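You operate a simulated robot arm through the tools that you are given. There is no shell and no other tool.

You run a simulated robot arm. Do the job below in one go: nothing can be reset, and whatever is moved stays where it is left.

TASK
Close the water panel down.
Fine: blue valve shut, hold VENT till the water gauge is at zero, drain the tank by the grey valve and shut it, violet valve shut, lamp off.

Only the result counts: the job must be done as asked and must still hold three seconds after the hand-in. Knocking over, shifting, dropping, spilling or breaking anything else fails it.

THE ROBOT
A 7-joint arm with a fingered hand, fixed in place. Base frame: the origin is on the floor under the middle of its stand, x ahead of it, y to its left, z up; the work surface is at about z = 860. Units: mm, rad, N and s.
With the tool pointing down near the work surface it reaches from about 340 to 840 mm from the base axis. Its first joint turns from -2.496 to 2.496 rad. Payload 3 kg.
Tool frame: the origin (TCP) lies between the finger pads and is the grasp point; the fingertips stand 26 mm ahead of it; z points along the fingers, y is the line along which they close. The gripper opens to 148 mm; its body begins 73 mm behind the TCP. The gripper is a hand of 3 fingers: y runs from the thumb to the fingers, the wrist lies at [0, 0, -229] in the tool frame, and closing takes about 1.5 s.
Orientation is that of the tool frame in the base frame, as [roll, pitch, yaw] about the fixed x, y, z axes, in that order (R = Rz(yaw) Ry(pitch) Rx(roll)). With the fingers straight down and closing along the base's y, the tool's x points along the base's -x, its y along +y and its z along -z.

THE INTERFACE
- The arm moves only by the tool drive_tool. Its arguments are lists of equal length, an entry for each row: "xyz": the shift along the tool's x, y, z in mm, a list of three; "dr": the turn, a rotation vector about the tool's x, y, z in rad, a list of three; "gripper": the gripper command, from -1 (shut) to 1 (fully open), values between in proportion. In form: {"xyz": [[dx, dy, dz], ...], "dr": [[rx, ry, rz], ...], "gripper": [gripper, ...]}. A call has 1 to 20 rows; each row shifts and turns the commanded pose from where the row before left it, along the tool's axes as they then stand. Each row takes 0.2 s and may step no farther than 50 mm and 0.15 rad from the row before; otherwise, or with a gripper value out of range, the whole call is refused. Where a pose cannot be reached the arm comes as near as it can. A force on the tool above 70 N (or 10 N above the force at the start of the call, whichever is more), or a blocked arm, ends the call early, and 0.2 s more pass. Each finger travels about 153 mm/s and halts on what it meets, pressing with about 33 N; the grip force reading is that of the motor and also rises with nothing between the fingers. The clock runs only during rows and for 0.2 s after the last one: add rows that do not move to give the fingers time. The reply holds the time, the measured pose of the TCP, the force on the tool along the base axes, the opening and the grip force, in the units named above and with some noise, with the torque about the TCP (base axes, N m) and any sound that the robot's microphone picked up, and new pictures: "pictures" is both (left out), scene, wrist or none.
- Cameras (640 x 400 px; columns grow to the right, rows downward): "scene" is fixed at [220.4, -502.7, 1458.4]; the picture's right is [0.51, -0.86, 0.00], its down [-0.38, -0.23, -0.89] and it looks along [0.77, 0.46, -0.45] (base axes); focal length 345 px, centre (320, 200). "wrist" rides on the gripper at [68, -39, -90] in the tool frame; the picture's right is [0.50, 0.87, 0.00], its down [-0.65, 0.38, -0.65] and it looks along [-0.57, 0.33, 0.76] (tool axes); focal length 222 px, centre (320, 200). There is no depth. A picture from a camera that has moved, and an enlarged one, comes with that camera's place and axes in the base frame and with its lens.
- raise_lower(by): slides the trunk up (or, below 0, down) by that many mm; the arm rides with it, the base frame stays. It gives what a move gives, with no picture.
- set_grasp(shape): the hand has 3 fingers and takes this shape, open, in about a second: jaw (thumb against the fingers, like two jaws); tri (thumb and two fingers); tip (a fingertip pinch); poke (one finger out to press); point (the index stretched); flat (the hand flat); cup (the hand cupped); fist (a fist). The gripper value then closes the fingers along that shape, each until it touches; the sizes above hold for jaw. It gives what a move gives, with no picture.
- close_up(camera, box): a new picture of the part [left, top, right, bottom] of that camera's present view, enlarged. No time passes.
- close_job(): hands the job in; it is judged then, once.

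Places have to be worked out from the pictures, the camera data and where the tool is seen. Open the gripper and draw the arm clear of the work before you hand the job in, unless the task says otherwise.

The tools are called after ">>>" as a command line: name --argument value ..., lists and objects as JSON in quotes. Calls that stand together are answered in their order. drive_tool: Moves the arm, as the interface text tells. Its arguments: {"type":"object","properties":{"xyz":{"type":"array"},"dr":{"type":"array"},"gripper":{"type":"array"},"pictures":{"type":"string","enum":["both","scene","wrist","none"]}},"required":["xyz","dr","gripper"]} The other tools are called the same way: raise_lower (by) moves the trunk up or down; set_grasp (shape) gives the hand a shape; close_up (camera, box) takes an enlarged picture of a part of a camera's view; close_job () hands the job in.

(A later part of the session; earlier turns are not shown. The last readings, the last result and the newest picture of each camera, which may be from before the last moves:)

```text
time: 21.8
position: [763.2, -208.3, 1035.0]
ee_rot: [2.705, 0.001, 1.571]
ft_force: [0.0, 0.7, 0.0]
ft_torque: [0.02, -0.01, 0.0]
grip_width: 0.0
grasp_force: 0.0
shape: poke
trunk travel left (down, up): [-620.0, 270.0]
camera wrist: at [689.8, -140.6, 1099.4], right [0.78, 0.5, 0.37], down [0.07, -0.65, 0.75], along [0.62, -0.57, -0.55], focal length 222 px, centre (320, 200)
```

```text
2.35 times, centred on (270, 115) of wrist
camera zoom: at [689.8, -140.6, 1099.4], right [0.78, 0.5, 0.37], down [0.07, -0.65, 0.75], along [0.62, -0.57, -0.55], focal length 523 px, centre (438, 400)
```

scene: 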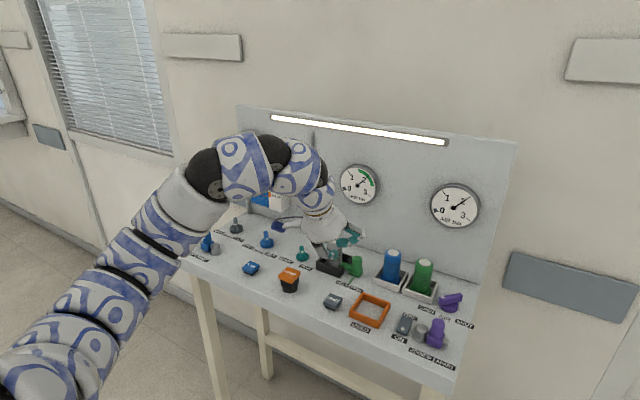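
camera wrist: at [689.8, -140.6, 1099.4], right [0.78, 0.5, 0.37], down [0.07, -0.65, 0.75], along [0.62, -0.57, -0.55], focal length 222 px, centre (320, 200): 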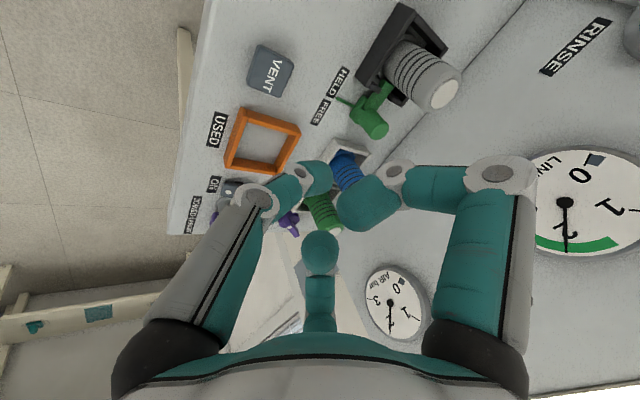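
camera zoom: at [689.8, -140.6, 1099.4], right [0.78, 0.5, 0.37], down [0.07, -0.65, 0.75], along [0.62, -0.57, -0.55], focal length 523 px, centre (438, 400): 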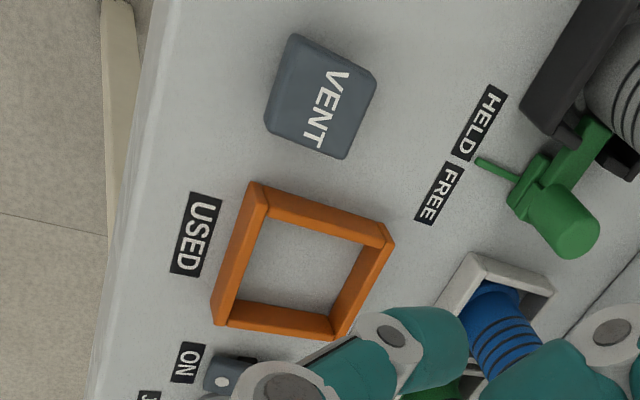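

VENT is at about (777, -205) by the wrist view, and both cameras keep the LINE gauge (2 bar) in sight. I come down to about 15 mm above the button.

>>> drive_tool --xyz '[[1.1, -13.6, 37.1], [1.1, -13.6, 37.1], [1.1, -13.6, 37.1], [0, 0, 0]]' --dr '[[0, 0, 0], [0, 0, 0], [0, 0, 0], [0, 0, 0]]' --gripper '[1, 1, 1, 1]'

>>> close_up --camera "scene" --box '[260, 240, 420, 340]'

>>> close_up --camera "wrist" --box '[180, 80, 400, 220]'

```text
time: 22.8
position: [774.5, -205.6, 916.3]
ee_rot: [2.705, 0.0, 1.57]
ft_force: [0.2, -0.1, 0.0]
ft_torque: [-0.01, 0.0, -0.02]
grip_width: 0.0
grasp_force: 0.1
shape: poke
trunk travel left (down, up): [-620.0, 270.0]
camera wrist: at [700.0, -138.7, 981.6], right [0.78, 0.5, 0.37], down [0.07, -0.66, 0.75], along [0.62, -0.57, -0.55], focal length 222 px, centre (320, 200)
```

scene: 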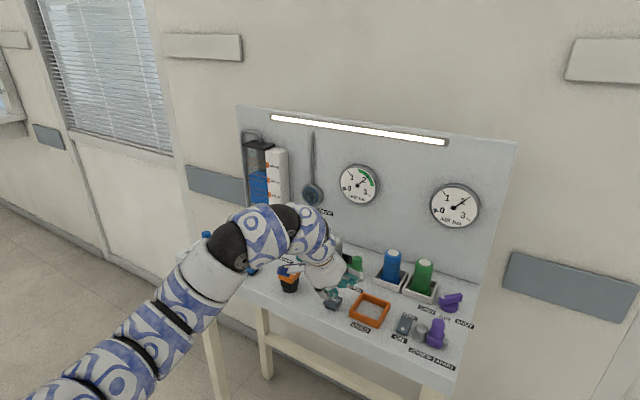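
wrist: 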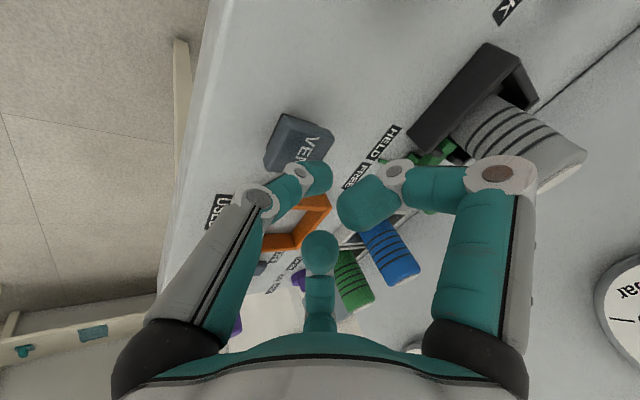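

```text
4.00 times, centred on (340, 290) of scene
camera zoom: at [220.4, -502.7, 1458.4], right [0.51, -0.86, 0.0], down [-0.38, -0.23, -0.89], along [0.77, 0.46, -0.45], focal length 1379 px, centre (240, -160)
```

zoom: 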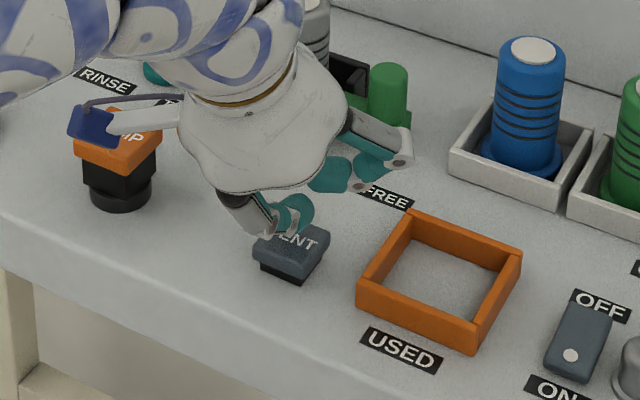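

```text
2.86 times, centred on (290, 150) of wrist
camera zoom: at [700.0, -138.7, 981.6], right [0.78, 0.5, 0.37], down [0.07, -0.66, 0.75], along [0.62, -0.57, -0.55], focal length 635 px, centre (406, 343)
```

zoom: 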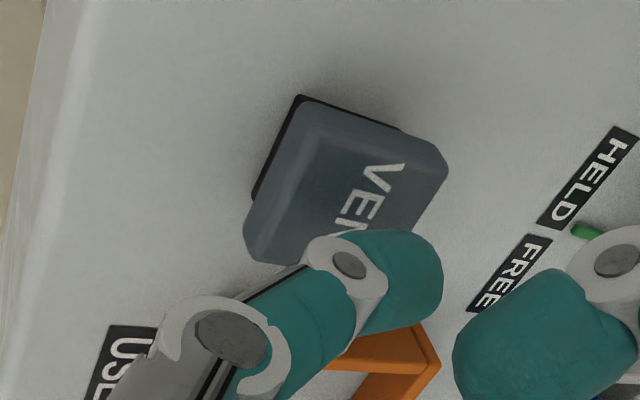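

The tip is over the middle of VENT, about 14 mm above it. I press down in small steps and watch the gauge and force.

>>> drive_tool --xyz '[[0, -1.69, 3.63], [0, -1.69, 3.63], [0, -1.69, 3.63], [0, -0.85, 1.81], [0, -0.85, 1.81], [0, 0, 0]]' --dr '[[0, 0, 0], [0, 0, 0], [0, 0, 0], [0, 0, 0], [0, 0, 0], [0, 0, 0]]' --gripper '[1, 1, 1, 1, 1, 1]'

>>> close_up --camera "scene" --box '[260, 160, 420, 340]'

```text
time: 24.2
position: [773.6, -205.4, 901.3]
ee_rot: [2.704, 0.0, 1.571]
ft_force: [0.6, 0.6, 1.4]
ft_torque: [0.02, -0.04, -0.01]
grip_width: 0.2
grasp_force: 0.2
shape: poke
trunk travel left (down, up): [-620.0, 270.0]
camera wrist: at [699.1, -137.8, 965.5], right [0.78, 0.5, 0.37], down [0.07, -0.66, 0.75], along [0.62, -0.57, -0.55], focal length 222 px, centre (320, 200)
```

scene: 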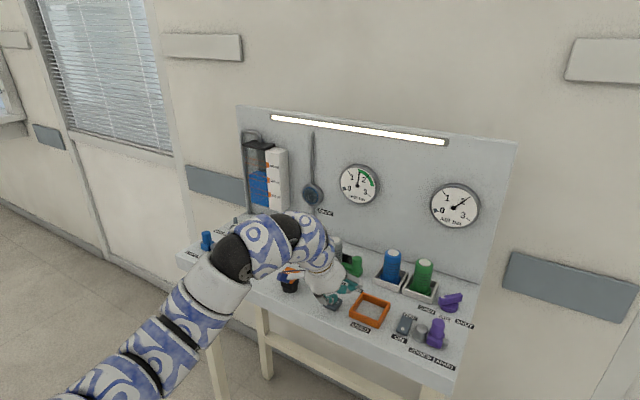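
wrist: 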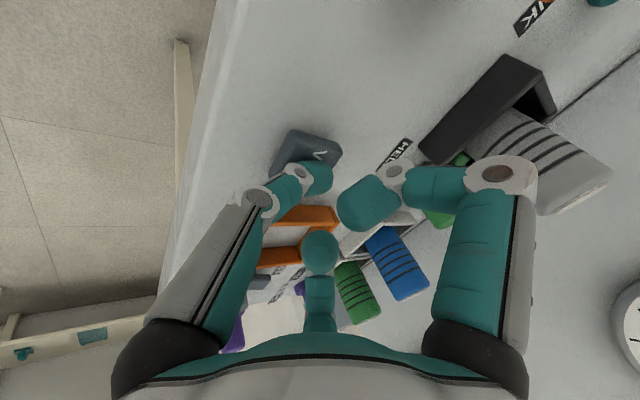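

```text
2.22 times, centred on (340, 250) of scene
camera zoom: at [220.4, -502.7, 1458.4], right [0.51, -0.86, 0.0], down [-0.38, -0.23, -0.89], along [0.77, 0.46, -0.45], focal length 766 px, centre (276, 89)
```

zoom: 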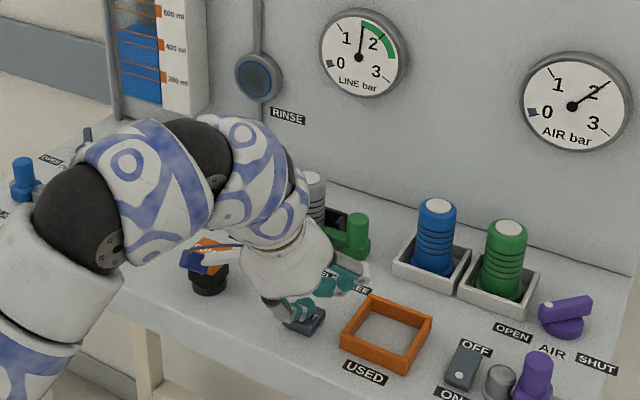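

VENT is working: LINE fell from 2 to about 1.5. I press 1.5 mm more for certainty and hold.

>>> drive_tool --xyz '[[0, -0.63, 1.36], [0, 0, 0], [0, 0, 0], [0, 0, 0], [0, 0, 0], [0, 0, 0], [0, 0, 0], [0, 0, 0], [0, 0, 0], [0, 0, 0], [0, 0, 0], [0, 0, 0]]' --dr '[[0, 0, 0], [0, 0, 0], [0, 0, 0], [0, 0, 0], [0, 0, 0], [0, 0, 0], [0, 0, 0], [0, 0, 0], [0, 0, 0], [0, 0, 0], [0, 0, 0], [0, 0, 0]]' --gripper '[1, 1, 1, 1, 1, 1, 1, 1, 1, 1, 1, 1]' --pictures "none"

>>> close_up --camera "scene" --box '[330, 155, 400, 210]'

```text
time: 26.8
position: [772.1, -206.4, 898.7]
ee_rot: [2.702, 0.001, 1.571]
ft_force: [0.6, 1.0, 1.9]
ft_torque: [0.01, -0.03, -0.04]
grip_width: 0.2
grasp_force: 0.0
shape: poke
trunk travel left (down, up): [-620.0, 270.0]
heard: click
```

```text
7.27 times, centred on (365, 182) of scene
camera zoom: at [220.4, -502.7, 1458.4], right [0.51, -0.86, 0.0], down [-0.38, -0.23, -0.89], along [0.77, 0.46, -0.45], focal length 2507 px, centre (-7, 327)
```

zoom: 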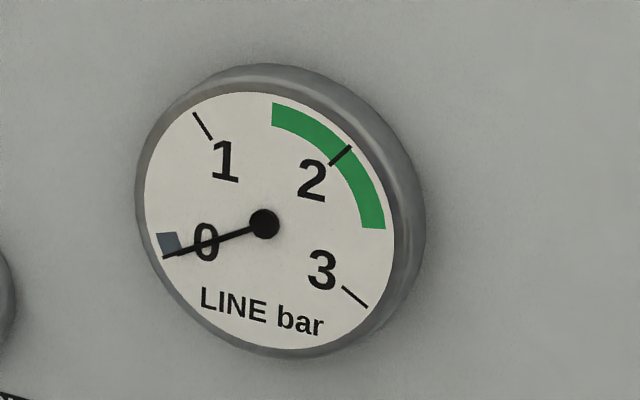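

LINE is at zero. I hold one more second for certainty, then lift off and check that it stays there.

>>> drive_tool --xyz '[[0, 0, 0], [0, 0, 0], [0, 0, 0], [0, 0, 0], [0, 0, 0], [0, 4.23, -9.06], [0, 8.45, -18.1], [0, 12.7, -27.2], [0, 16.9, -36.25], [0, 0, 0], [0, 0, 0]]' --dr '[[0, 0, 0], [0, 0, 0], [0, 0, 0], [0, 0, 0], [0, 0, 0], [0, 0, 0], [0, 0, 0], [0, 0, 0], [0, 0, 0], [0, 0, 0], [0, 0, 0]]' --gripper '[1, 1, 1, 1, 1, 1, 1, 1, 1, 1, 1]'

>>> close_up --camera "scene" --box '[330, 155, 400, 210]'

>>> close_up --camera "wrist" --box '[180, 40, 400, 200]'

```text
time: 29.2
position: [773.3, -206.0, 999.4]
ee_rot: [2.704, 0.001, 1.57]
ft_force: [-0.6, -0.1, -0.4]
ft_torque: [-0.01, 0.02, 0.0]
grip_width: 0.0
grasp_force: 0.0
shape: poke
trunk travel left (down, up): [-620.0, 270.0]
camera wrist: at [699.5, -138.6, 1063.9], right [0.78, 0.5, 0.37], down [0.07, -0.65, 0.75], along [0.62, -0.57, -0.55], focal length 222 px, centre (320, 200)
```

scene: 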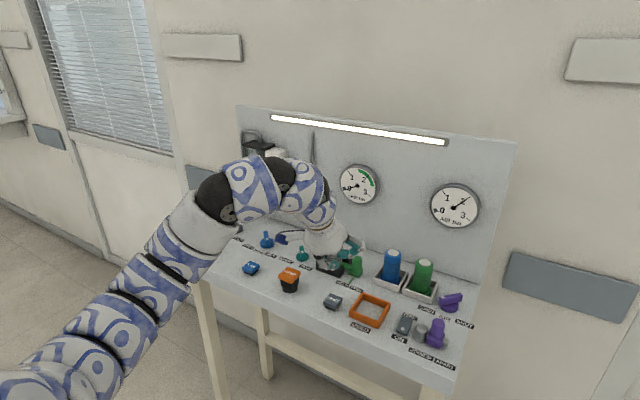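
wrist: 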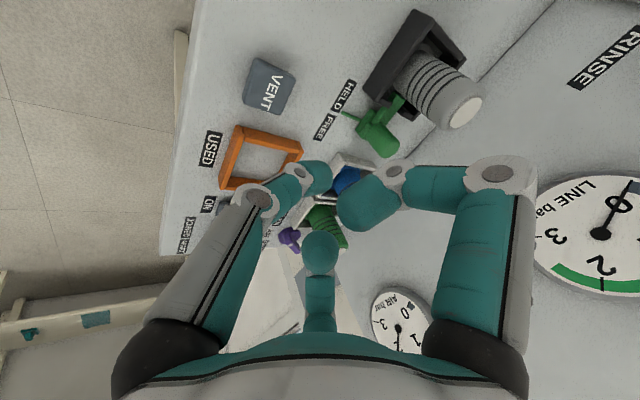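

```text
7.27 times, centred on (365, 182) of scene
camera zoom: at [220.4, -502.7, 1458.4], right [0.51, -0.86, 0.0], down [-0.38, -0.23, -0.89], along [0.77, 0.46, -0.45], focal length 2507 px, centre (-7, 327)
```

zoom: 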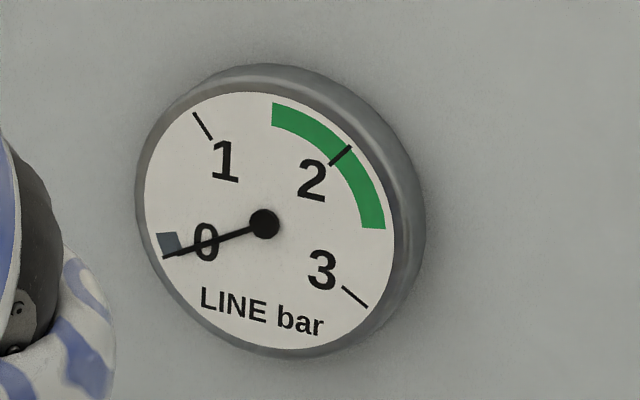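

```text
2.50 times, centred on (290, 120) of wrist
camera zoom: at [699.5, -138.6, 1063.9], right [0.78, 0.5, 0.37], down [0.07, -0.65, 0.75], along [0.62, -0.57, -0.55], focal length 555 px, centre (395, 400)
```

zoom: 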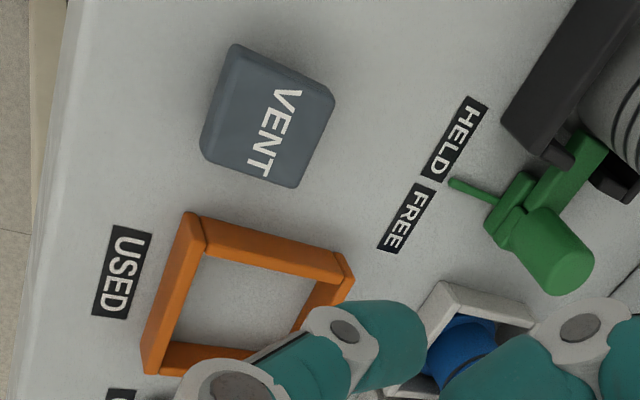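

LINE stays at zero after release. Next DRAIN at about (914, 237), with its dot end front-right; I travel back at safe height and come down to a spot right of its handle, tip still above handle height.

>>> drive_tool --xyz '[[0, 14.8, -31.7], [49.8, 0, 0], [49.8, 0, 0], [49.8, 0, 0], [49.8, 0, 0], [49.8, 0, 0], [49.8, 0, 0], [49.8, 0, 0], [49.8, 0, 0], [0, 19.7, 37.6], [0, 19.7, 37.6], [0, 19.7, 37.6], [0, 19.7, 37.6], [0, 0, 0]]' --dr '[[0, 0, 0], [0, 0, 0], [0, 0, 0], [0, 0, 0], [0, 0, 0], [0, 0, 0], [0, 0, 0], [0, 0, 0], [0, 0, 0], [0, 0, 0], [0, 0, 0], [0, 0, 0], [0, 0, 0], [0, 0, 0]]' --gripper '[1, 1, 1, 1, 1, 1, 1, 1, 1, 1, 1, 1, 1, 1]'

>>> close_up --camera "scene" --box '[180, 180, 300, 280]'

>>> close_up --camera "wrist" --box '[240, 40, 440, 200]'

```text
time: 32.2
position: [907.8, 193.8, 932.0]
ee_rot: [2.705, -0.001, 1.57]
ft_force: [0.9, -0.1, 1.1]
ft_torque: [0.01, -0.01, 0.02]
grip_width: 0.0
grasp_force: 0.1
shape: poke
trunk travel left (down, up): [-620.0, 270.0]
camera wrist: at [833.7, 260.8, 995.7], right [0.79, 0.5, 0.37], down [0.07, -0.65, 0.75], along [0.62, -0.57, -0.55], focal length 222 px, centre (320, 200)
```

scene: 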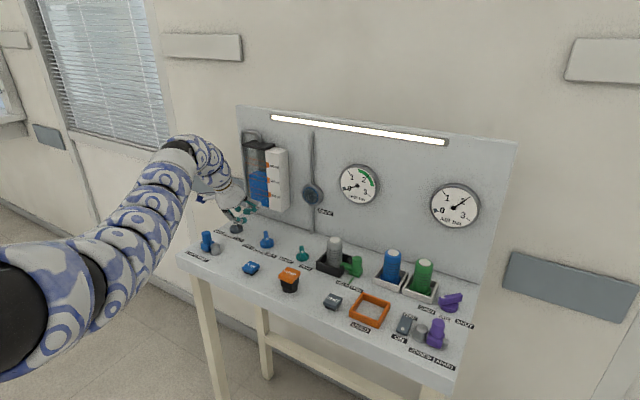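
wrist: 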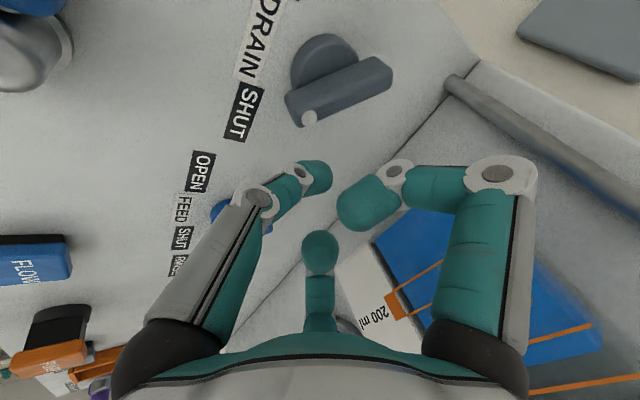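

```text
4.00 times, centred on (240, 230) of scene
camera zoom: at [220.4, -502.7, 1458.4], right [0.51, -0.86, 0.0], down [-0.38, -0.23, -0.89], along [0.77, 0.46, -0.45], focal length 1379 px, centre (640, 80)
```

zoom: 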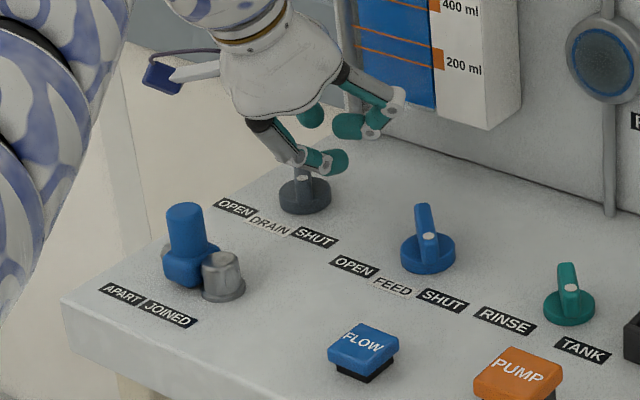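

```text
2.50 times, centred on (340, 120) of wrist
camera zoom: at [833.7, 260.8, 995.7], right [0.79, 0.5, 0.37], down [0.07, -0.65, 0.75], along [0.62, -0.57, -0.55], focal length 555 px, centre (270, 400)
```

zoom: 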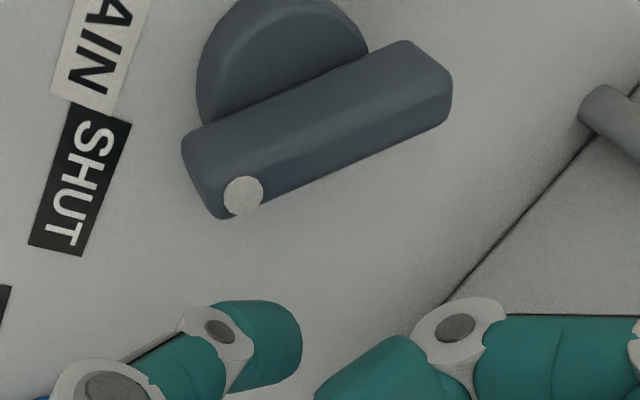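

The hand is placed right of DRAIN's handle, whose dot end is at SHUT. I lower the tip beside it and start sweeping it left toward OPEN.

>>> drive_tool --xyz '[[-4, -6.15, 13.15], [0, -6.15, 13.15], [12, 0, 0], [8, -4.1, -1.9], [7, -4.5, -2.1], [6, -4.5, -2.1], [0, 0, 0]]' --dr '[[0, 0, 0], [0, 0, 0], [0, 0, 0], [0, 0, 0], [0, 0, 0], [0, 0, 0], [0, 0, 0]]' --gripper '[1, 1, 1, 1, 1, 1, 1]'

>>> close_up --camera "scene" --box '[180, 180, 300, 280]'

>>> close_up --camera "wrist" --box '[240, 40, 440, 200]'

```text
time: 33.8
position: [893.3, 222.0, 901.5]
ee_rot: [2.704, 0.0, 1.571]
ft_force: [0.4, -0.8, -0.3]
ft_torque: [0.01, -0.02, 0.02]
grip_width: 0.0
grasp_force: 0.0
shape: poke
trunk travel left (down, up): [-620.0, 270.0]
camera wrist: at [819.2, 289.9, 966.9], right [0.78, 0.5, 0.37], down [0.07, -0.66, 0.75], along [0.62, -0.57, -0.55], focal length 222 px, centre (320, 200)
```

scene: 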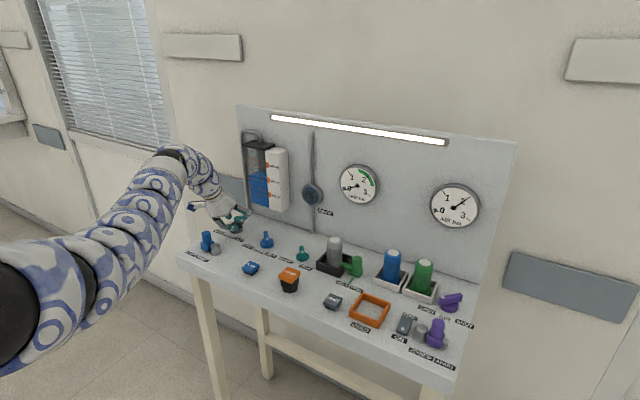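
wrist: 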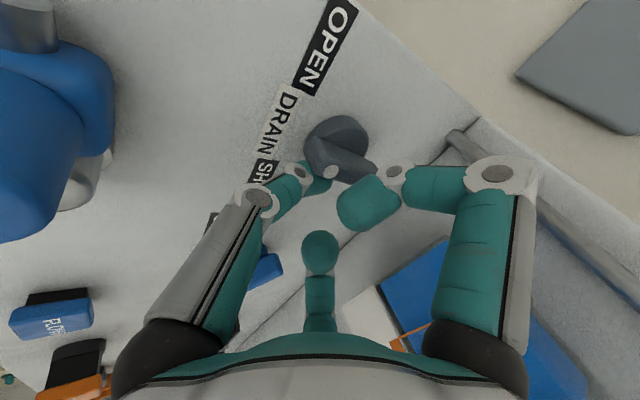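

```text
4.00 times, centred on (240, 230) of scene
camera zoom: at [220.4, -502.7, 1458.4], right [0.51, -0.86, 0.0], down [-0.38, -0.23, -0.89], along [0.77, 0.46, -0.45], focal length 1379 px, centre (640, 80)
```

zoom: 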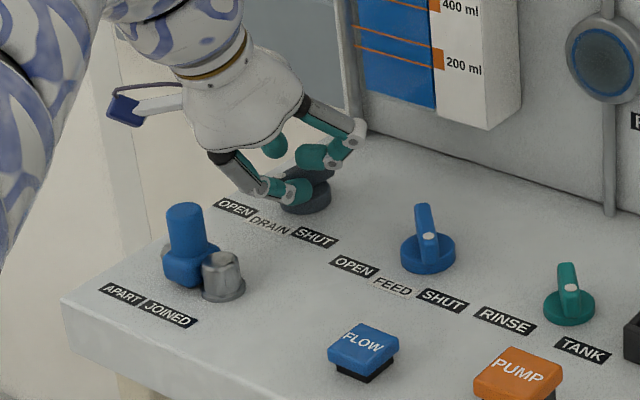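

```text
2.50 times, centred on (340, 120) of wrist
camera zoom: at [819.2, 289.9, 966.9], right [0.78, 0.5, 0.37], down [0.07, -0.66, 0.75], along [0.62, -0.57, -0.55], focal length 555 px, centre (270, 400)
```

zoom: 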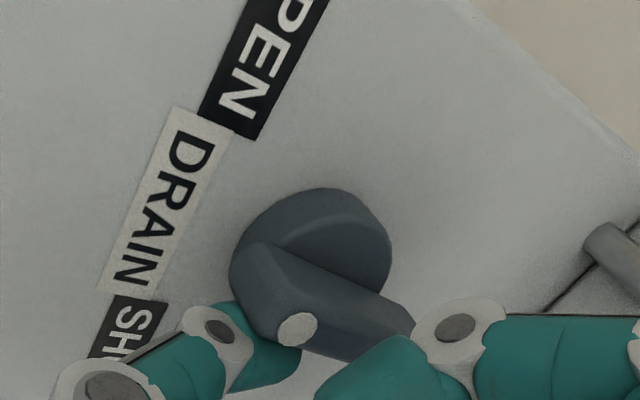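

The handle is midway and turning freely. I continue the sweep to the OPEN stop.

>>> drive_tool --xyz '[[6, -3.6, -1.7], [6, -2.7, -1.3], [6, -1.4, -0.6], [5, 0, 0], [0, 0, 0]]' --dr '[[0, 0, 0], [0, 0, 0], [0, 0, 0], [0, 0, 0], [0, 0, 0]]' --gripper '[1, 1, 1, 1, 1]'

>>> close_up --camera "scene" --box '[180, 130, 320, 280]'

>>> close_up --camera "wrist" --box '[240, 40, 440, 200]'

```text
time: 35.0
position: [884.5, 241.6, 903.0]
ee_rot: [2.707, 0.001, 1.568]
ft_force: [-10.8, -24.8, 2.2]
ft_torque: [-0.65, 0.28, -0.2]
grip_width: 0.0
grasp_force: 0.1
shape: poke
trunk travel left (down, up): [-620.0, 270.0]
camera wrist: at [810.5, 309.6, 967.1], right [0.79, 0.5, 0.36], down [0.06, -0.65, 0.75], along [0.61, -0.57, -0.55], focal length 222 px, centre (320, 200)
```

scene: 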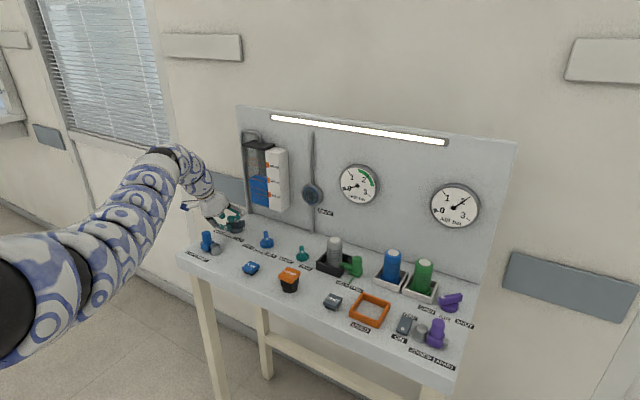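
wrist: 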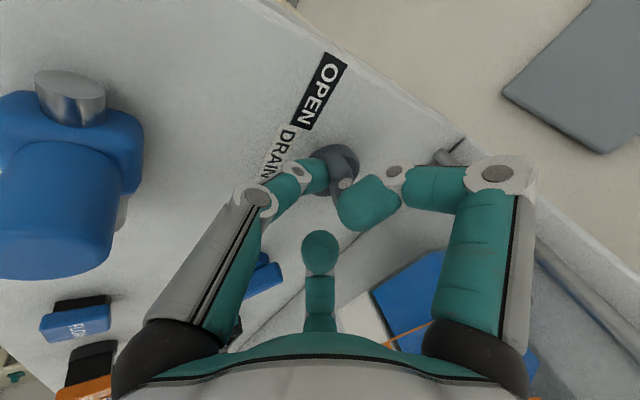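

```text
2.67 times, centred on (250, 205) of scene
camera zoom: at [220.4, -502.7, 1458.4], right [0.51, -0.86, 0.0], down [-0.38, -0.23, -0.89], along [0.77, 0.46, -0.45], focal length 919 px, centre (507, 187)
```

zoom: 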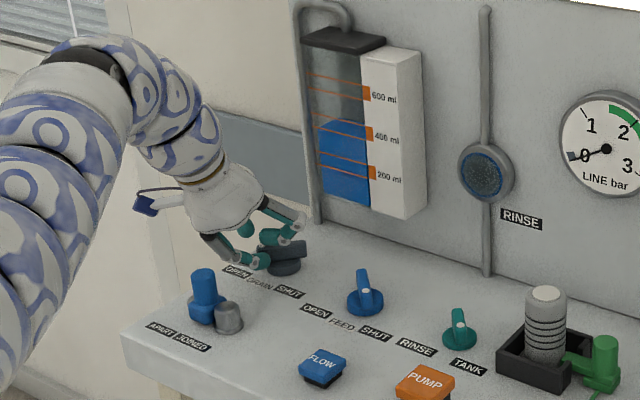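

```text
2.50 times, centred on (340, 120) of wrist
camera zoom: at [810.5, 309.6, 967.1], right [0.79, 0.5, 0.36], down [0.06, -0.65, 0.75], along [0.61, -0.57, -0.55], focal length 555 px, centre (270, 400)
```

zoom: 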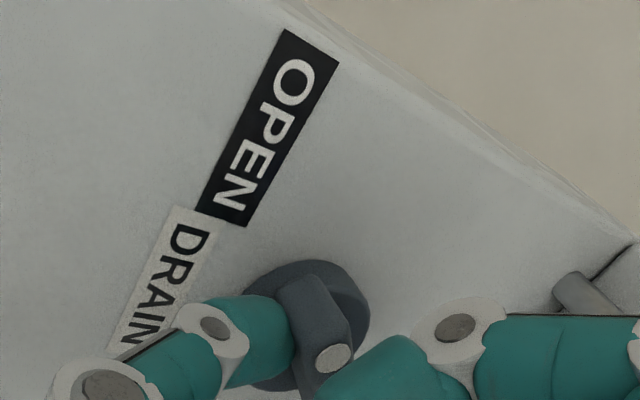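

DRAIN is against its OPEN stop (27 N). I ease the finger off, lift it over to the left side of the handle, ready to shut it later, and watch the tank.

>>> drive_tool --xyz '[[-8, 0, 0], [0, 9.5, -20.4], [0, 9.5, -20.4], [26, 0, 0], [26, 0, 0], [0, 26.3, 12.3], [0, 0, 0]]' --dr '[[0, 0, 0], [0, 0, 0], [0, 0, 0], [0, 0, 0], [0, 0, 0], [0, 0, 0], [0, 0, 0]]' --gripper '[1, 1, 1, 1, 1, 1, 1]'

>>> close_up --camera "scene" --box '[180, 130, 320, 280]'

>>> close_up --camera "wrist" --box '[220, 60, 420, 220]'

```text
time: 36.6
position: [903.7, 290.0, 946.5]
ee_rot: [2.705, 0.001, 1.57]
ft_force: [0.2, -0.5, 0.4]
ft_torque: [-0.02, -0.01, 0.0]
grip_width: 0.1
grasp_force: 0.1
shape: poke
out of reach, approached as far as the arm can: row 6
trunk travel left (down, up): [-620.0, 270.0]
camera wrist: at [829.8, 357.4, 1011.5], right [0.78, 0.5, 0.37], down [0.07, -0.66, 0.75], along [0.62, -0.57, -0.55], focal length 222 px, centre (320, 200)
```

scene: 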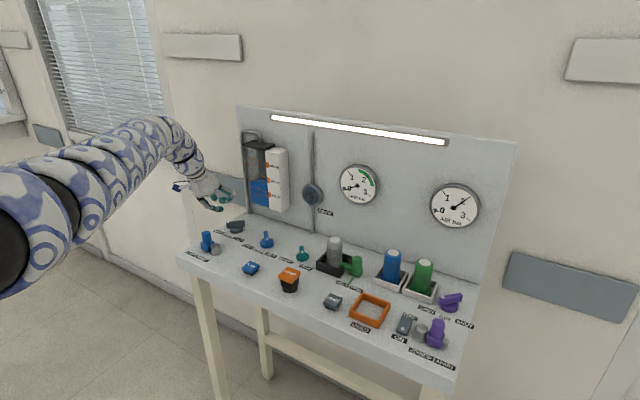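
wrist: 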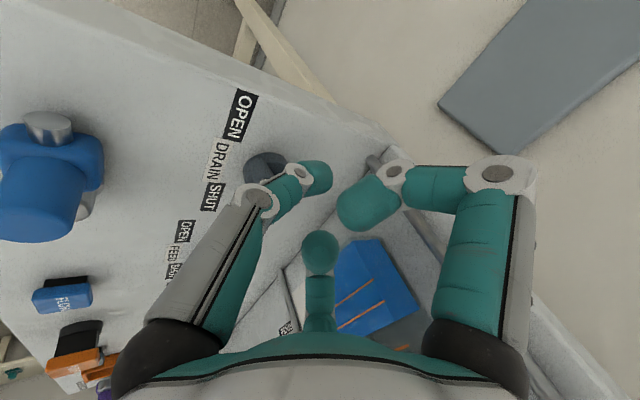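

```text
2.67 times, centred on (250, 205) of scene
camera zoom: at [220.4, -502.7, 1458.4], right [0.51, -0.86, 0.0], down [-0.38, -0.23, -0.89], along [0.77, 0.46, -0.45], focal length 919 px, centre (507, 187)
```

zoom: 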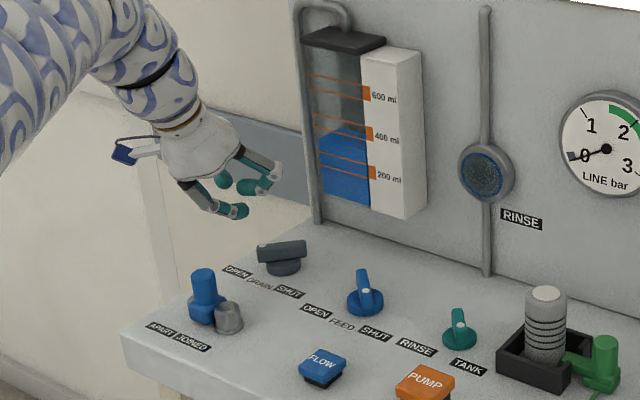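

```text
2.50 times, centred on (320, 140) of wrist
camera zoom: at [829.8, 357.4, 1011.5], right [0.78, 0.5, 0.37], down [0.07, -0.66, 0.75], along [0.62, -0.57, -0.55], focal length 555 px, centre (320, 350)
```

zoom: 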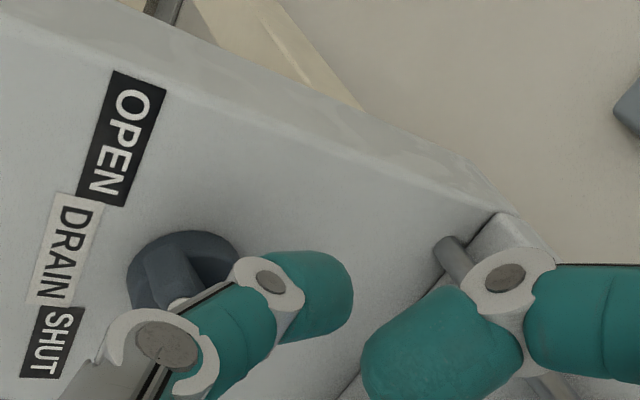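

The tank is draining: about 500 down to 420 ml so far. Row 6 hit the reach limit here, so I lean the tool 5° more, which brings the wrist nearer, and wait while it drains.

>>> drive_tool --xyz '[[0, 0, 0], [0, 0, 0], [0, 0, 0], [0, 0, 0], [0, 0, 0], [0, 0, 0], [0, 0, 0], [0, 0, 0], [0, 0, 0], [0, 0, 0], [0, 0, 0], [0, 0, 0], [0, 0, 0], [0, 0, 0], [0, 0, 0]]' --dr '[[-0.0873, 0, 0], [0, 0, 0], [0, 0, 0], [0, 0, 0], [0, 0, 0], [0, 0, 0], [0, 0, 0], [0, 0, 0], [0, 0, 0], [0, 0, 0], [0, 0, 0], [0, 0, 0], [0, 0, 0], [0, 0, 0], [0, 0, 0]]' --gripper '[1, 1, 1, 1, 1, 1, 1, 1, 1, 1, 1, 1, 1, 1, 1]' --pictures "scene"

>>> close_up --camera "scene" --box '[180, 130, 320, 280]'

```text
time: 39.8
position: [903.2, 290.4, 946.6]
ee_rot: [2.618, 0.001, 1.572]
ft_force: [0.2, 0.4, 0.6]
ft_torque: [0.04, -0.01, -0.01]
grip_width: 0.0
grasp_force: 0.0
shape: poke
trunk travel left (down, up): [-620.0, 270.0]
```

scene: 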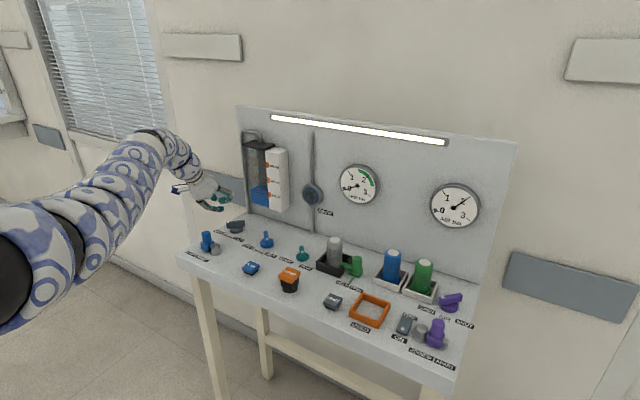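

```text
2.67 times, centred on (250, 205) of scene
camera zoom: at [220.4, -502.7, 1458.4], right [0.51, -0.86, 0.0], down [-0.38, -0.23, -0.89], along [0.77, 0.46, -0.45], focal length 919 px, centre (507, 187)
```

zoom: 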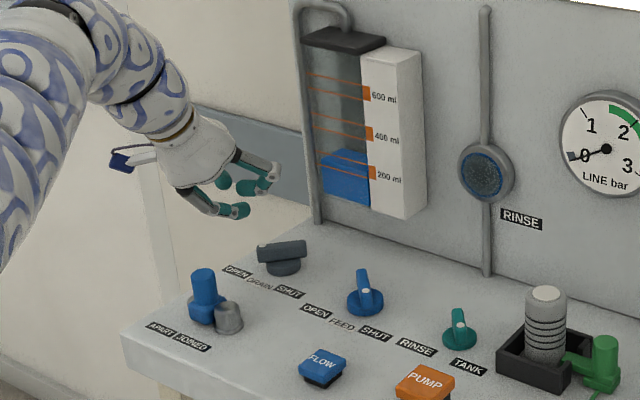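

The level is now around 300 ml and dropping about 40 ml/s. I keep waiting with the hand still.

>>> drive_tool --xyz '[[0, 0, 0], [0, 0, 0], [0, 0, 0], [0, 0, 0], [0, 0, 0], [0, 0, 0], [0, 0, 0], [0, 0, 0], [0, 0, 0], [0, 0, 0], [0, 0, 0], [0, 0, 0], [0, 0, 0], [0, 0, 0], [0, 0, 0], [0, 0, 0], [0, 0, 0], [0, 0, 0], [0, 0, 0], [0, 0, 0]]' --dr '[[0, 0, 0], [0, 0, 0], [0, 0, 0], [0, 0, 0], [0, 0, 0], [0, 0, 0], [0, 0, 0], [0, 0, 0], [0, 0, 0], [0, 0, 0], [0, 0, 0], [0, 0, 0], [0, 0, 0], [0, 0, 0], [0, 0, 0], [0, 0, 0], [0, 0, 0], [0, 0, 0], [0, 0, 0], [0, 0, 0]]' --gripper '[1, 1, 1, 1, 1, 1, 1, 1, 1, 1, 1, 1, 1, 1, 1, 1, 1, 1, 1, 1]' --pictures "none"

>>> close_up --camera "scene" --box '[180, 130, 320, 280]'

```text
time: 44.0
position: [902.9, 289.1, 946.1]
ee_rot: [2.617, -0.002, 1.57]
ft_force: [0.6, -0.8, 0.0]
ft_torque: [0.03, 0.0, 0.03]
grip_width: 0.0
grasp_force: 0.0
shape: poke
trunk travel left (down, up): [-620.0, 270.0]
```

```text
2.67 times, centred on (250, 205) of scene
camera zoom: at [220.4, -502.7, 1458.4], right [0.51, -0.86, 0.0], down [-0.38, -0.23, -0.89], along [0.77, 0.46, -0.45], focal length 919 px, centre (507, 187)
```

zoom: 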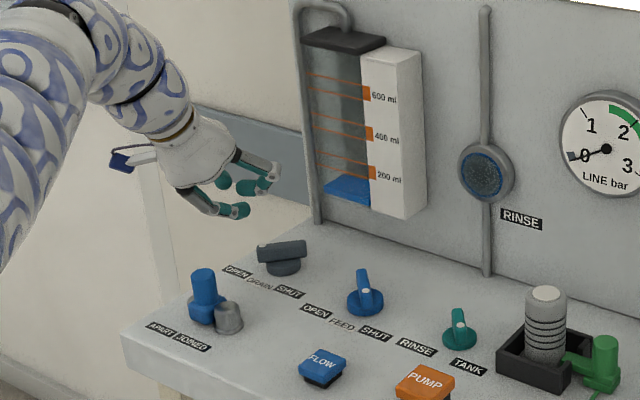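

Only a thin layer of water remains. I wait a few more seconds for the tank to empty fully.

>>> drive_tool --xyz '[[0, 0, 0], [0, 0, 0], [0, 0, 0], [0, 0, 0], [0, 0, 0], [0, 0, 0], [0, 0, 0], [0, 0, 0], [0, 0, 0], [0, 0, 0], [0, 0, 0], [0, 0, 0], [0, 0, 0], [0, 0, 0], [0, 0, 0], [0, 0, 0], [0, 0, 0], [0, 0, 0], [0, 0, 0], [0, 0, 0]]' --dr '[[0, 0, 0], [0, 0, 0], [0, 0, 0], [0, 0, 0], [0, 0, 0], [0, 0, 0], [0, 0, 0], [0, 0, 0], [0, 0, 0], [0, 0, 0], [0, 0, 0], [0, 0, 0], [0, 0, 0], [0, 0, 0], [0, 0, 0], [0, 0, 0], [0, 0, 0], [0, 0, 0], [0, 0, 0], [0, 0, 0]]' --gripper '[1, 1, 1, 1, 1, 1, 1, 1, 1, 1, 1, 1, 1, 1, 1, 1, 1, 1, 1, 1]' --pictures "none"

>>> close_up --camera "scene" --box '[230, 120, 310, 220]'

>>> close_up --camera "wrist" --box '[300, 180, 500, 340]'

```text
time: 48.2
position: [902.4, 289.3, 946.9]
ee_rot: [2.618, 0.0, 1.57]
ft_force: [0.5, 1.0, -0.2]
ft_torque: [0.01, 0.02, -0.03]
grip_width: 0.0
grasp_force: 0.1
shape: poke
trunk travel left (down, up): [-620.0, 270.0]
```

```text
4.00 times, centred on (270, 170) of scene
camera zoom: at [220.4, -502.7, 1458.4], right [0.51, -0.86, 0.0], down [-0.38, -0.23, -0.89], along [0.77, 0.46, -0.45], focal length 1379 px, centre (520, 320)
```

zoom: 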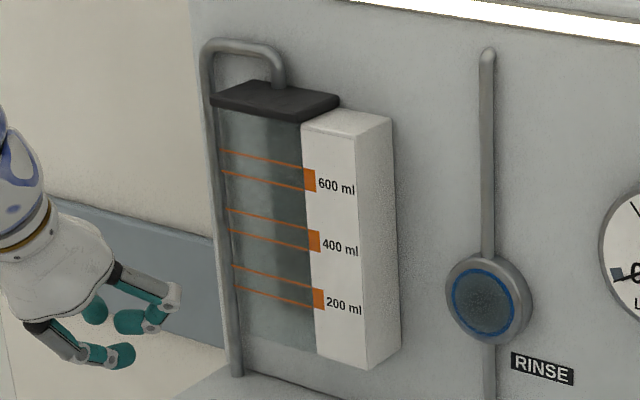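

```text
2.50 times, centred on (400, 260) of wrist
camera zoom: at [824.5, 356.9, 1004.7], right [0.75, 0.5, 0.43], down [0.0, -0.66, 0.76], along [0.66, -0.57, -0.49], focal length 555 px, centre (120, 50)
```

zoom: 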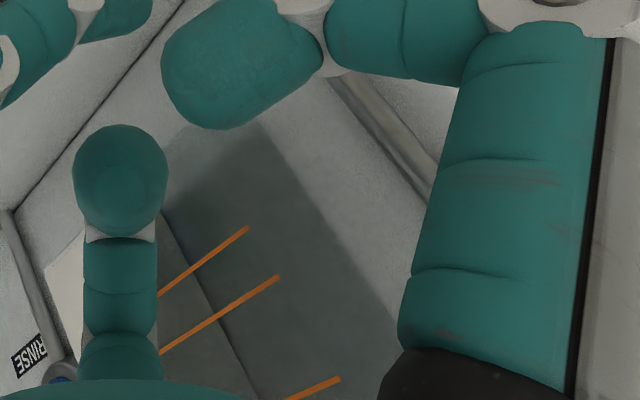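

The tank is empty. I lower the finger on the left of DRAIN's handle and sweep it back toward SHUT, first half.

>>> drive_tool --xyz '[[-2.2, -9.2, 20.2], [-2.2, -9.2, 20.2], [-12, 0, 0], [-8, -1.7, -1], [-7, -4.3, -2.5], [-6, -4.3, -2.5], [0, 0, 0]]' --dr '[[0, 0, 0], [0, 0, 0], [0, 0, 0], [0, 0, 0], [0, 0, 0], [0, 0, 0], [0, 0, 0]]' --gripper '[1, 1, 1, 1, 1, 1, 1]'

>>> close_up --camera "scene" --box '[180, 180, 300, 280]'

>>> close_up --camera "wrist" --box '[220, 60, 420, 220]'

```text
time: 49.8
position: [895.5, 251.3, 902.4]
ee_rot: [2.618, 0.003, 1.57]
ft_force: [-0.3, 0.1, -0.6]
ft_torque: [0.0, -0.03, -0.02]
grip_width: 0.1
grasp_force: 0.0
shape: poke
trunk travel left (down, up): [-620.0, 270.0]
camera wrist: at [816.8, 318.7, 960.6], right [0.75, 0.5, 0.43], down [0.0, -0.65, 0.76], along [0.66, -0.57, -0.49], focal length 222 px, centre (320, 200)
```

scene: 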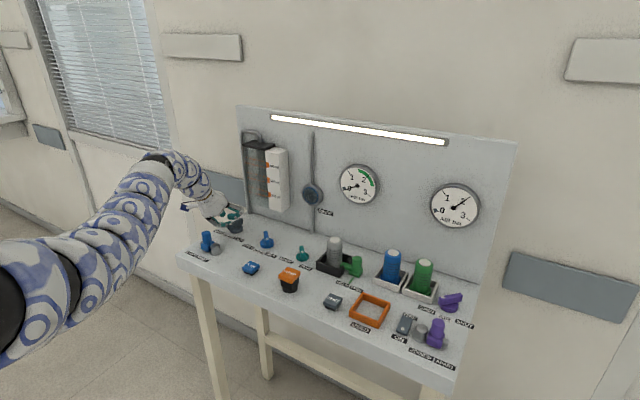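
wrist: 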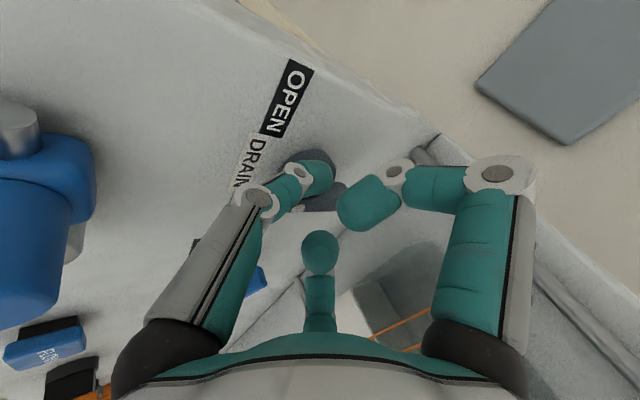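

```text
4.00 times, centred on (240, 230) of scene
camera zoom: at [220.4, -502.7, 1458.4], right [0.51, -0.86, 0.0], down [-0.38, -0.23, -0.89], along [0.77, 0.46, -0.45], focal length 1379 px, centre (640, 80)
```

zoom: 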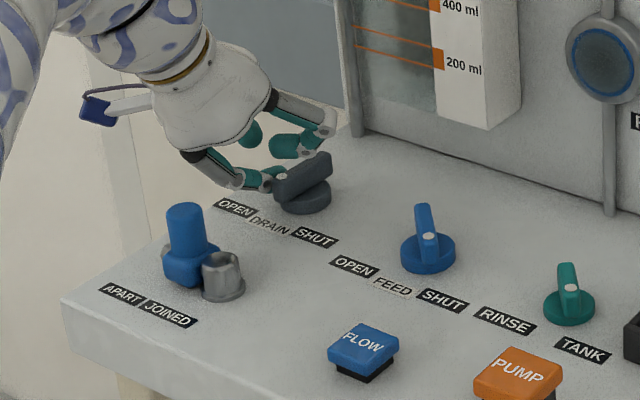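

```text
2.50 times, centred on (320, 140) of wrist
camera zoom: at [816.8, 318.7, 960.6], right [0.75, 0.5, 0.43], down [0.0, -0.65, 0.76], along [0.66, -0.57, -0.49], focal length 555 px, centre (320, 350)
```

zoom: 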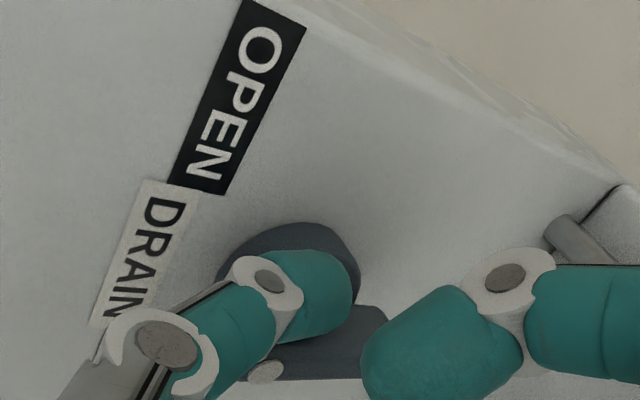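

The handle is following the finger. I carry on to the SHUT stop.

>>> drive_tool --xyz '[[-6, -3.5, -2], [-6, -3.5, -2], [-6, -2.6, -1.5], [-4, -0.9, -0.5], [0, 0, 0]]' --dr '[[0, 0, 0], [0, 0, 0], [0, 0, 0], [0, 0, 0], [0, 0, 0]]' --gripper '[1, 1, 1, 1, 1]'

>>> close_up --camera "scene" --box '[180, 180, 300, 280]'

>>> close_up --camera "wrist" --box '[220, 60, 420, 220]'

```text
time: 51.0
position: [882.8, 230.0, 902.1]
ee_rot: [2.618, -0.001, 1.573]
ft_force: [-2.7, 3.7, -1.8]
ft_torque: [0.1, 0.08, 0.04]
grip_width: 0.0
grasp_force: 0.0
shape: poke
trunk travel left (down, up): [-620.0, 270.0]
camera wrist: at [804.0, 298.1, 960.7], right [0.75, 0.5, 0.43], down [0.0, -0.65, 0.76], along [0.66, -0.57, -0.49], focal length 222 px, centre (320, 200)
```

scene: 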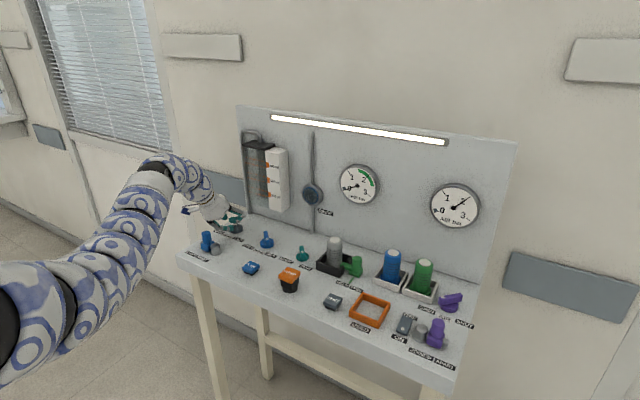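
wrist: 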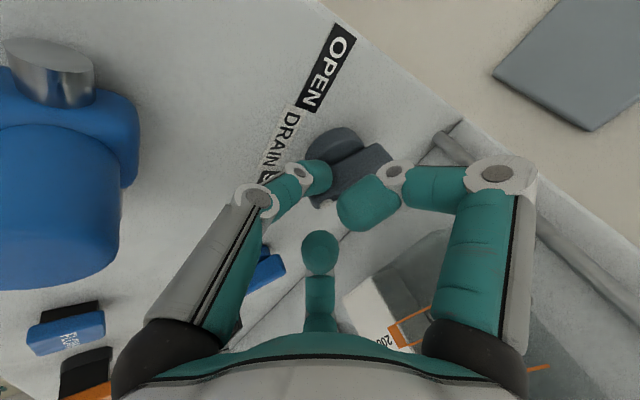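

```text
4.00 times, centred on (240, 230) of scene
camera zoom: at [220.4, -502.7, 1458.4], right [0.51, -0.86, 0.0], down [-0.38, -0.23, -0.89], along [0.77, 0.46, -0.45], focal length 1379 px, centre (640, 80)
```

zoom: 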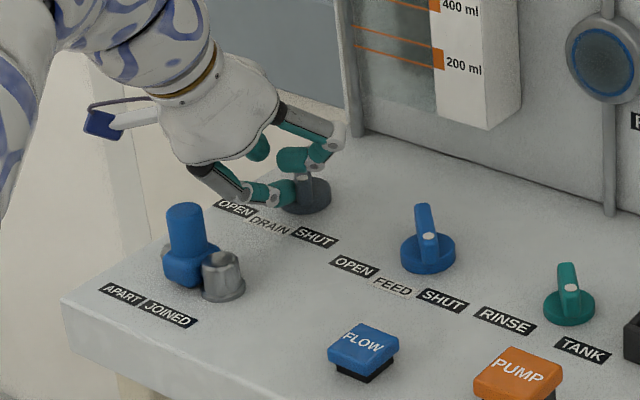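

```text
2.50 times, centred on (320, 140) of wrist
camera zoom: at [804.0, 298.1, 960.7], right [0.75, 0.5, 0.43], down [0.0, -0.65, 0.76], along [0.66, -0.57, -0.49], focal length 555 px, centre (320, 350)
```

zoom: 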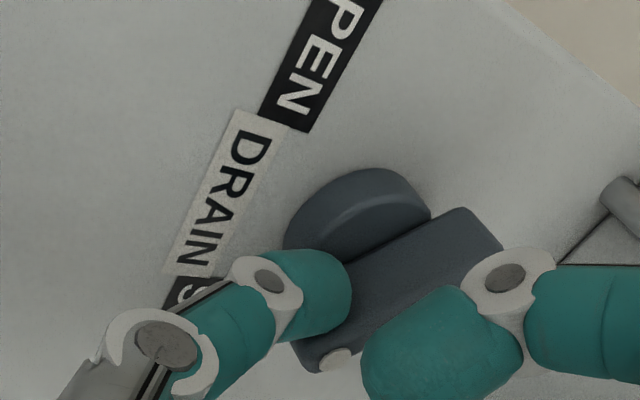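

Contact force is about 5 N, so it is at or near the stop. I push 4 mm more to be sure it is fully shut, then back off and lift.

>>> drive_tool --xyz '[[-2, -0.9, -0.5], [-2, 0, 0], [0, 0, 0]]' --dr '[[0, 0, 0], [0, 0, 0], [0, 0, 0]]' --gripper '[1, 1, 1]' --pictures "none"

>>> drive_tool --xyz '[[10, 0, 0], [15, 0, 0], [10, 7.5, -13], [0, 20, -34.6], [0, 20, -34.6], [0, 0, 0]]' --dr '[[0, 0, 0], [0, 0, 0], [0, 0, 0], [0, 0, 0], [0, 0, 0], [0, 0, 0]]' --gripper '[1, 1, 1, 1, 1, 1]'

>>> close_up --camera "scene" --box '[180, 180, 300, 280]'

>>> close_up --camera "wrist" --box '[220, 60, 420, 220]'

>>> close_up --camera "scene" --box '[230, 120, 310, 220]'

```text
time: 51.8
position: [882.2, 229.7, 903.2]
ee_rot: [2.616, -0.002, 1.574]
ft_force: [-7.4, 14.7, 1.9]
ft_torque: [0.31, 0.19, 0.18]
grip_width: 0.0
grasp_force: 0.0
shape: poke
trunk travel left (down, up): [-620.0, 270.0]
```

```text
time: 53.2
position: [882.2, 260.8, 997.3]
ee_rot: [2.619, 0.001, 1.571]
ft_force: [-0.1, -0.7, 0.0]
ft_torque: [0.04, 0.04, 0.02]
grip_width: 0.2
grasp_force: 0.0
shape: poke
trunk travel left (down, up): [-620.0, 270.0]
camera wrist: at [803.5, 328.0, 1056.0], right [0.75, 0.5, 0.43], down [0.0, -0.65, 0.76], along [0.66, -0.57, -0.49], focal length 222 px, centre (320, 200)
```

scene: 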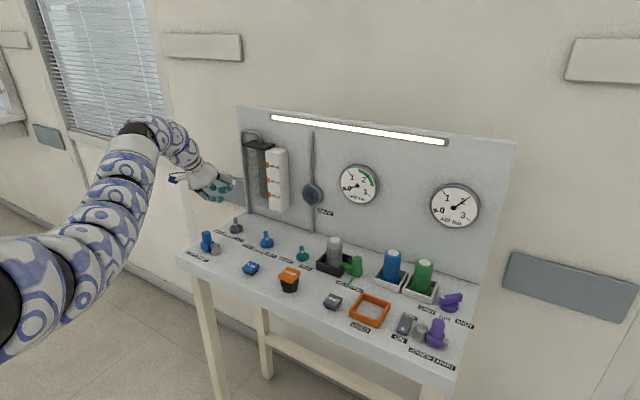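
wrist: 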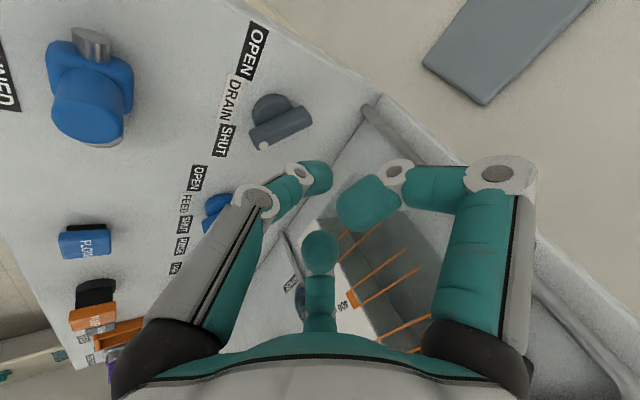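

```text
4.00 times, centred on (240, 230) of scene
camera zoom: at [220.4, -502.7, 1458.4], right [0.51, -0.86, 0.0], down [-0.38, -0.23, -0.89], along [0.77, 0.46, -0.45], focal length 1379 px, centre (640, 80)
```

zoom: 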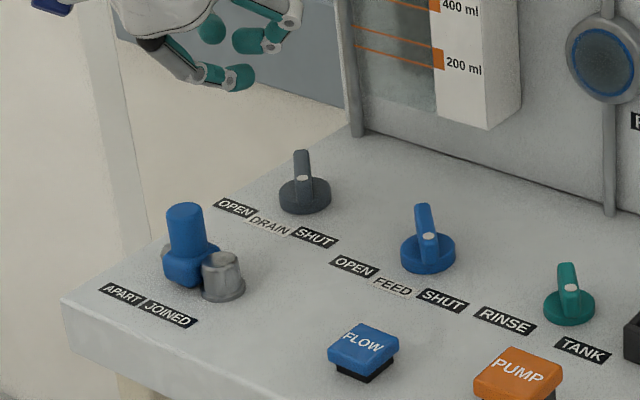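

```text
2.50 times, centred on (320, 140) of wrist
camera zoom: at [803.5, 328.0, 1056.0], right [0.75, 0.5, 0.43], down [0.0, -0.65, 0.76], along [0.66, -0.57, -0.49], focal length 555 px, centre (320, 350)
```

zoom: 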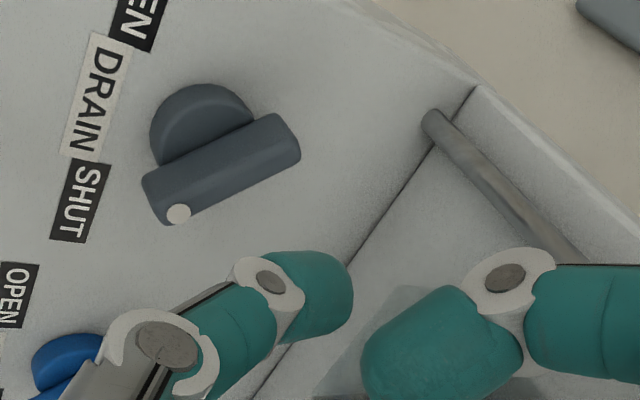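

```text
4.00 times, centred on (270, 170) of scene
camera zoom: at [220.4, -502.7, 1458.4], right [0.51, -0.86, 0.0], down [-0.38, -0.23, -0.89], along [0.77, 0.46, -0.45], focal length 1379 px, centre (520, 320)
```

zoom: 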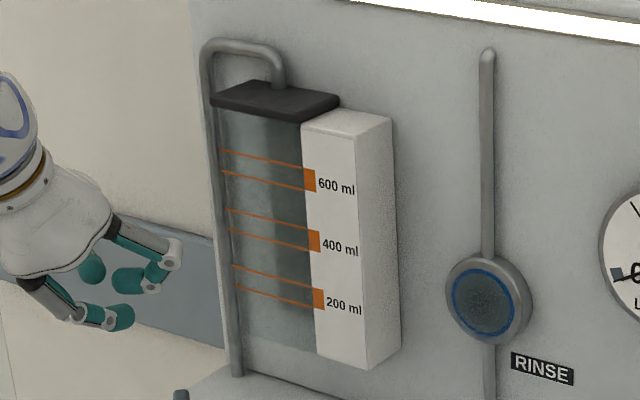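

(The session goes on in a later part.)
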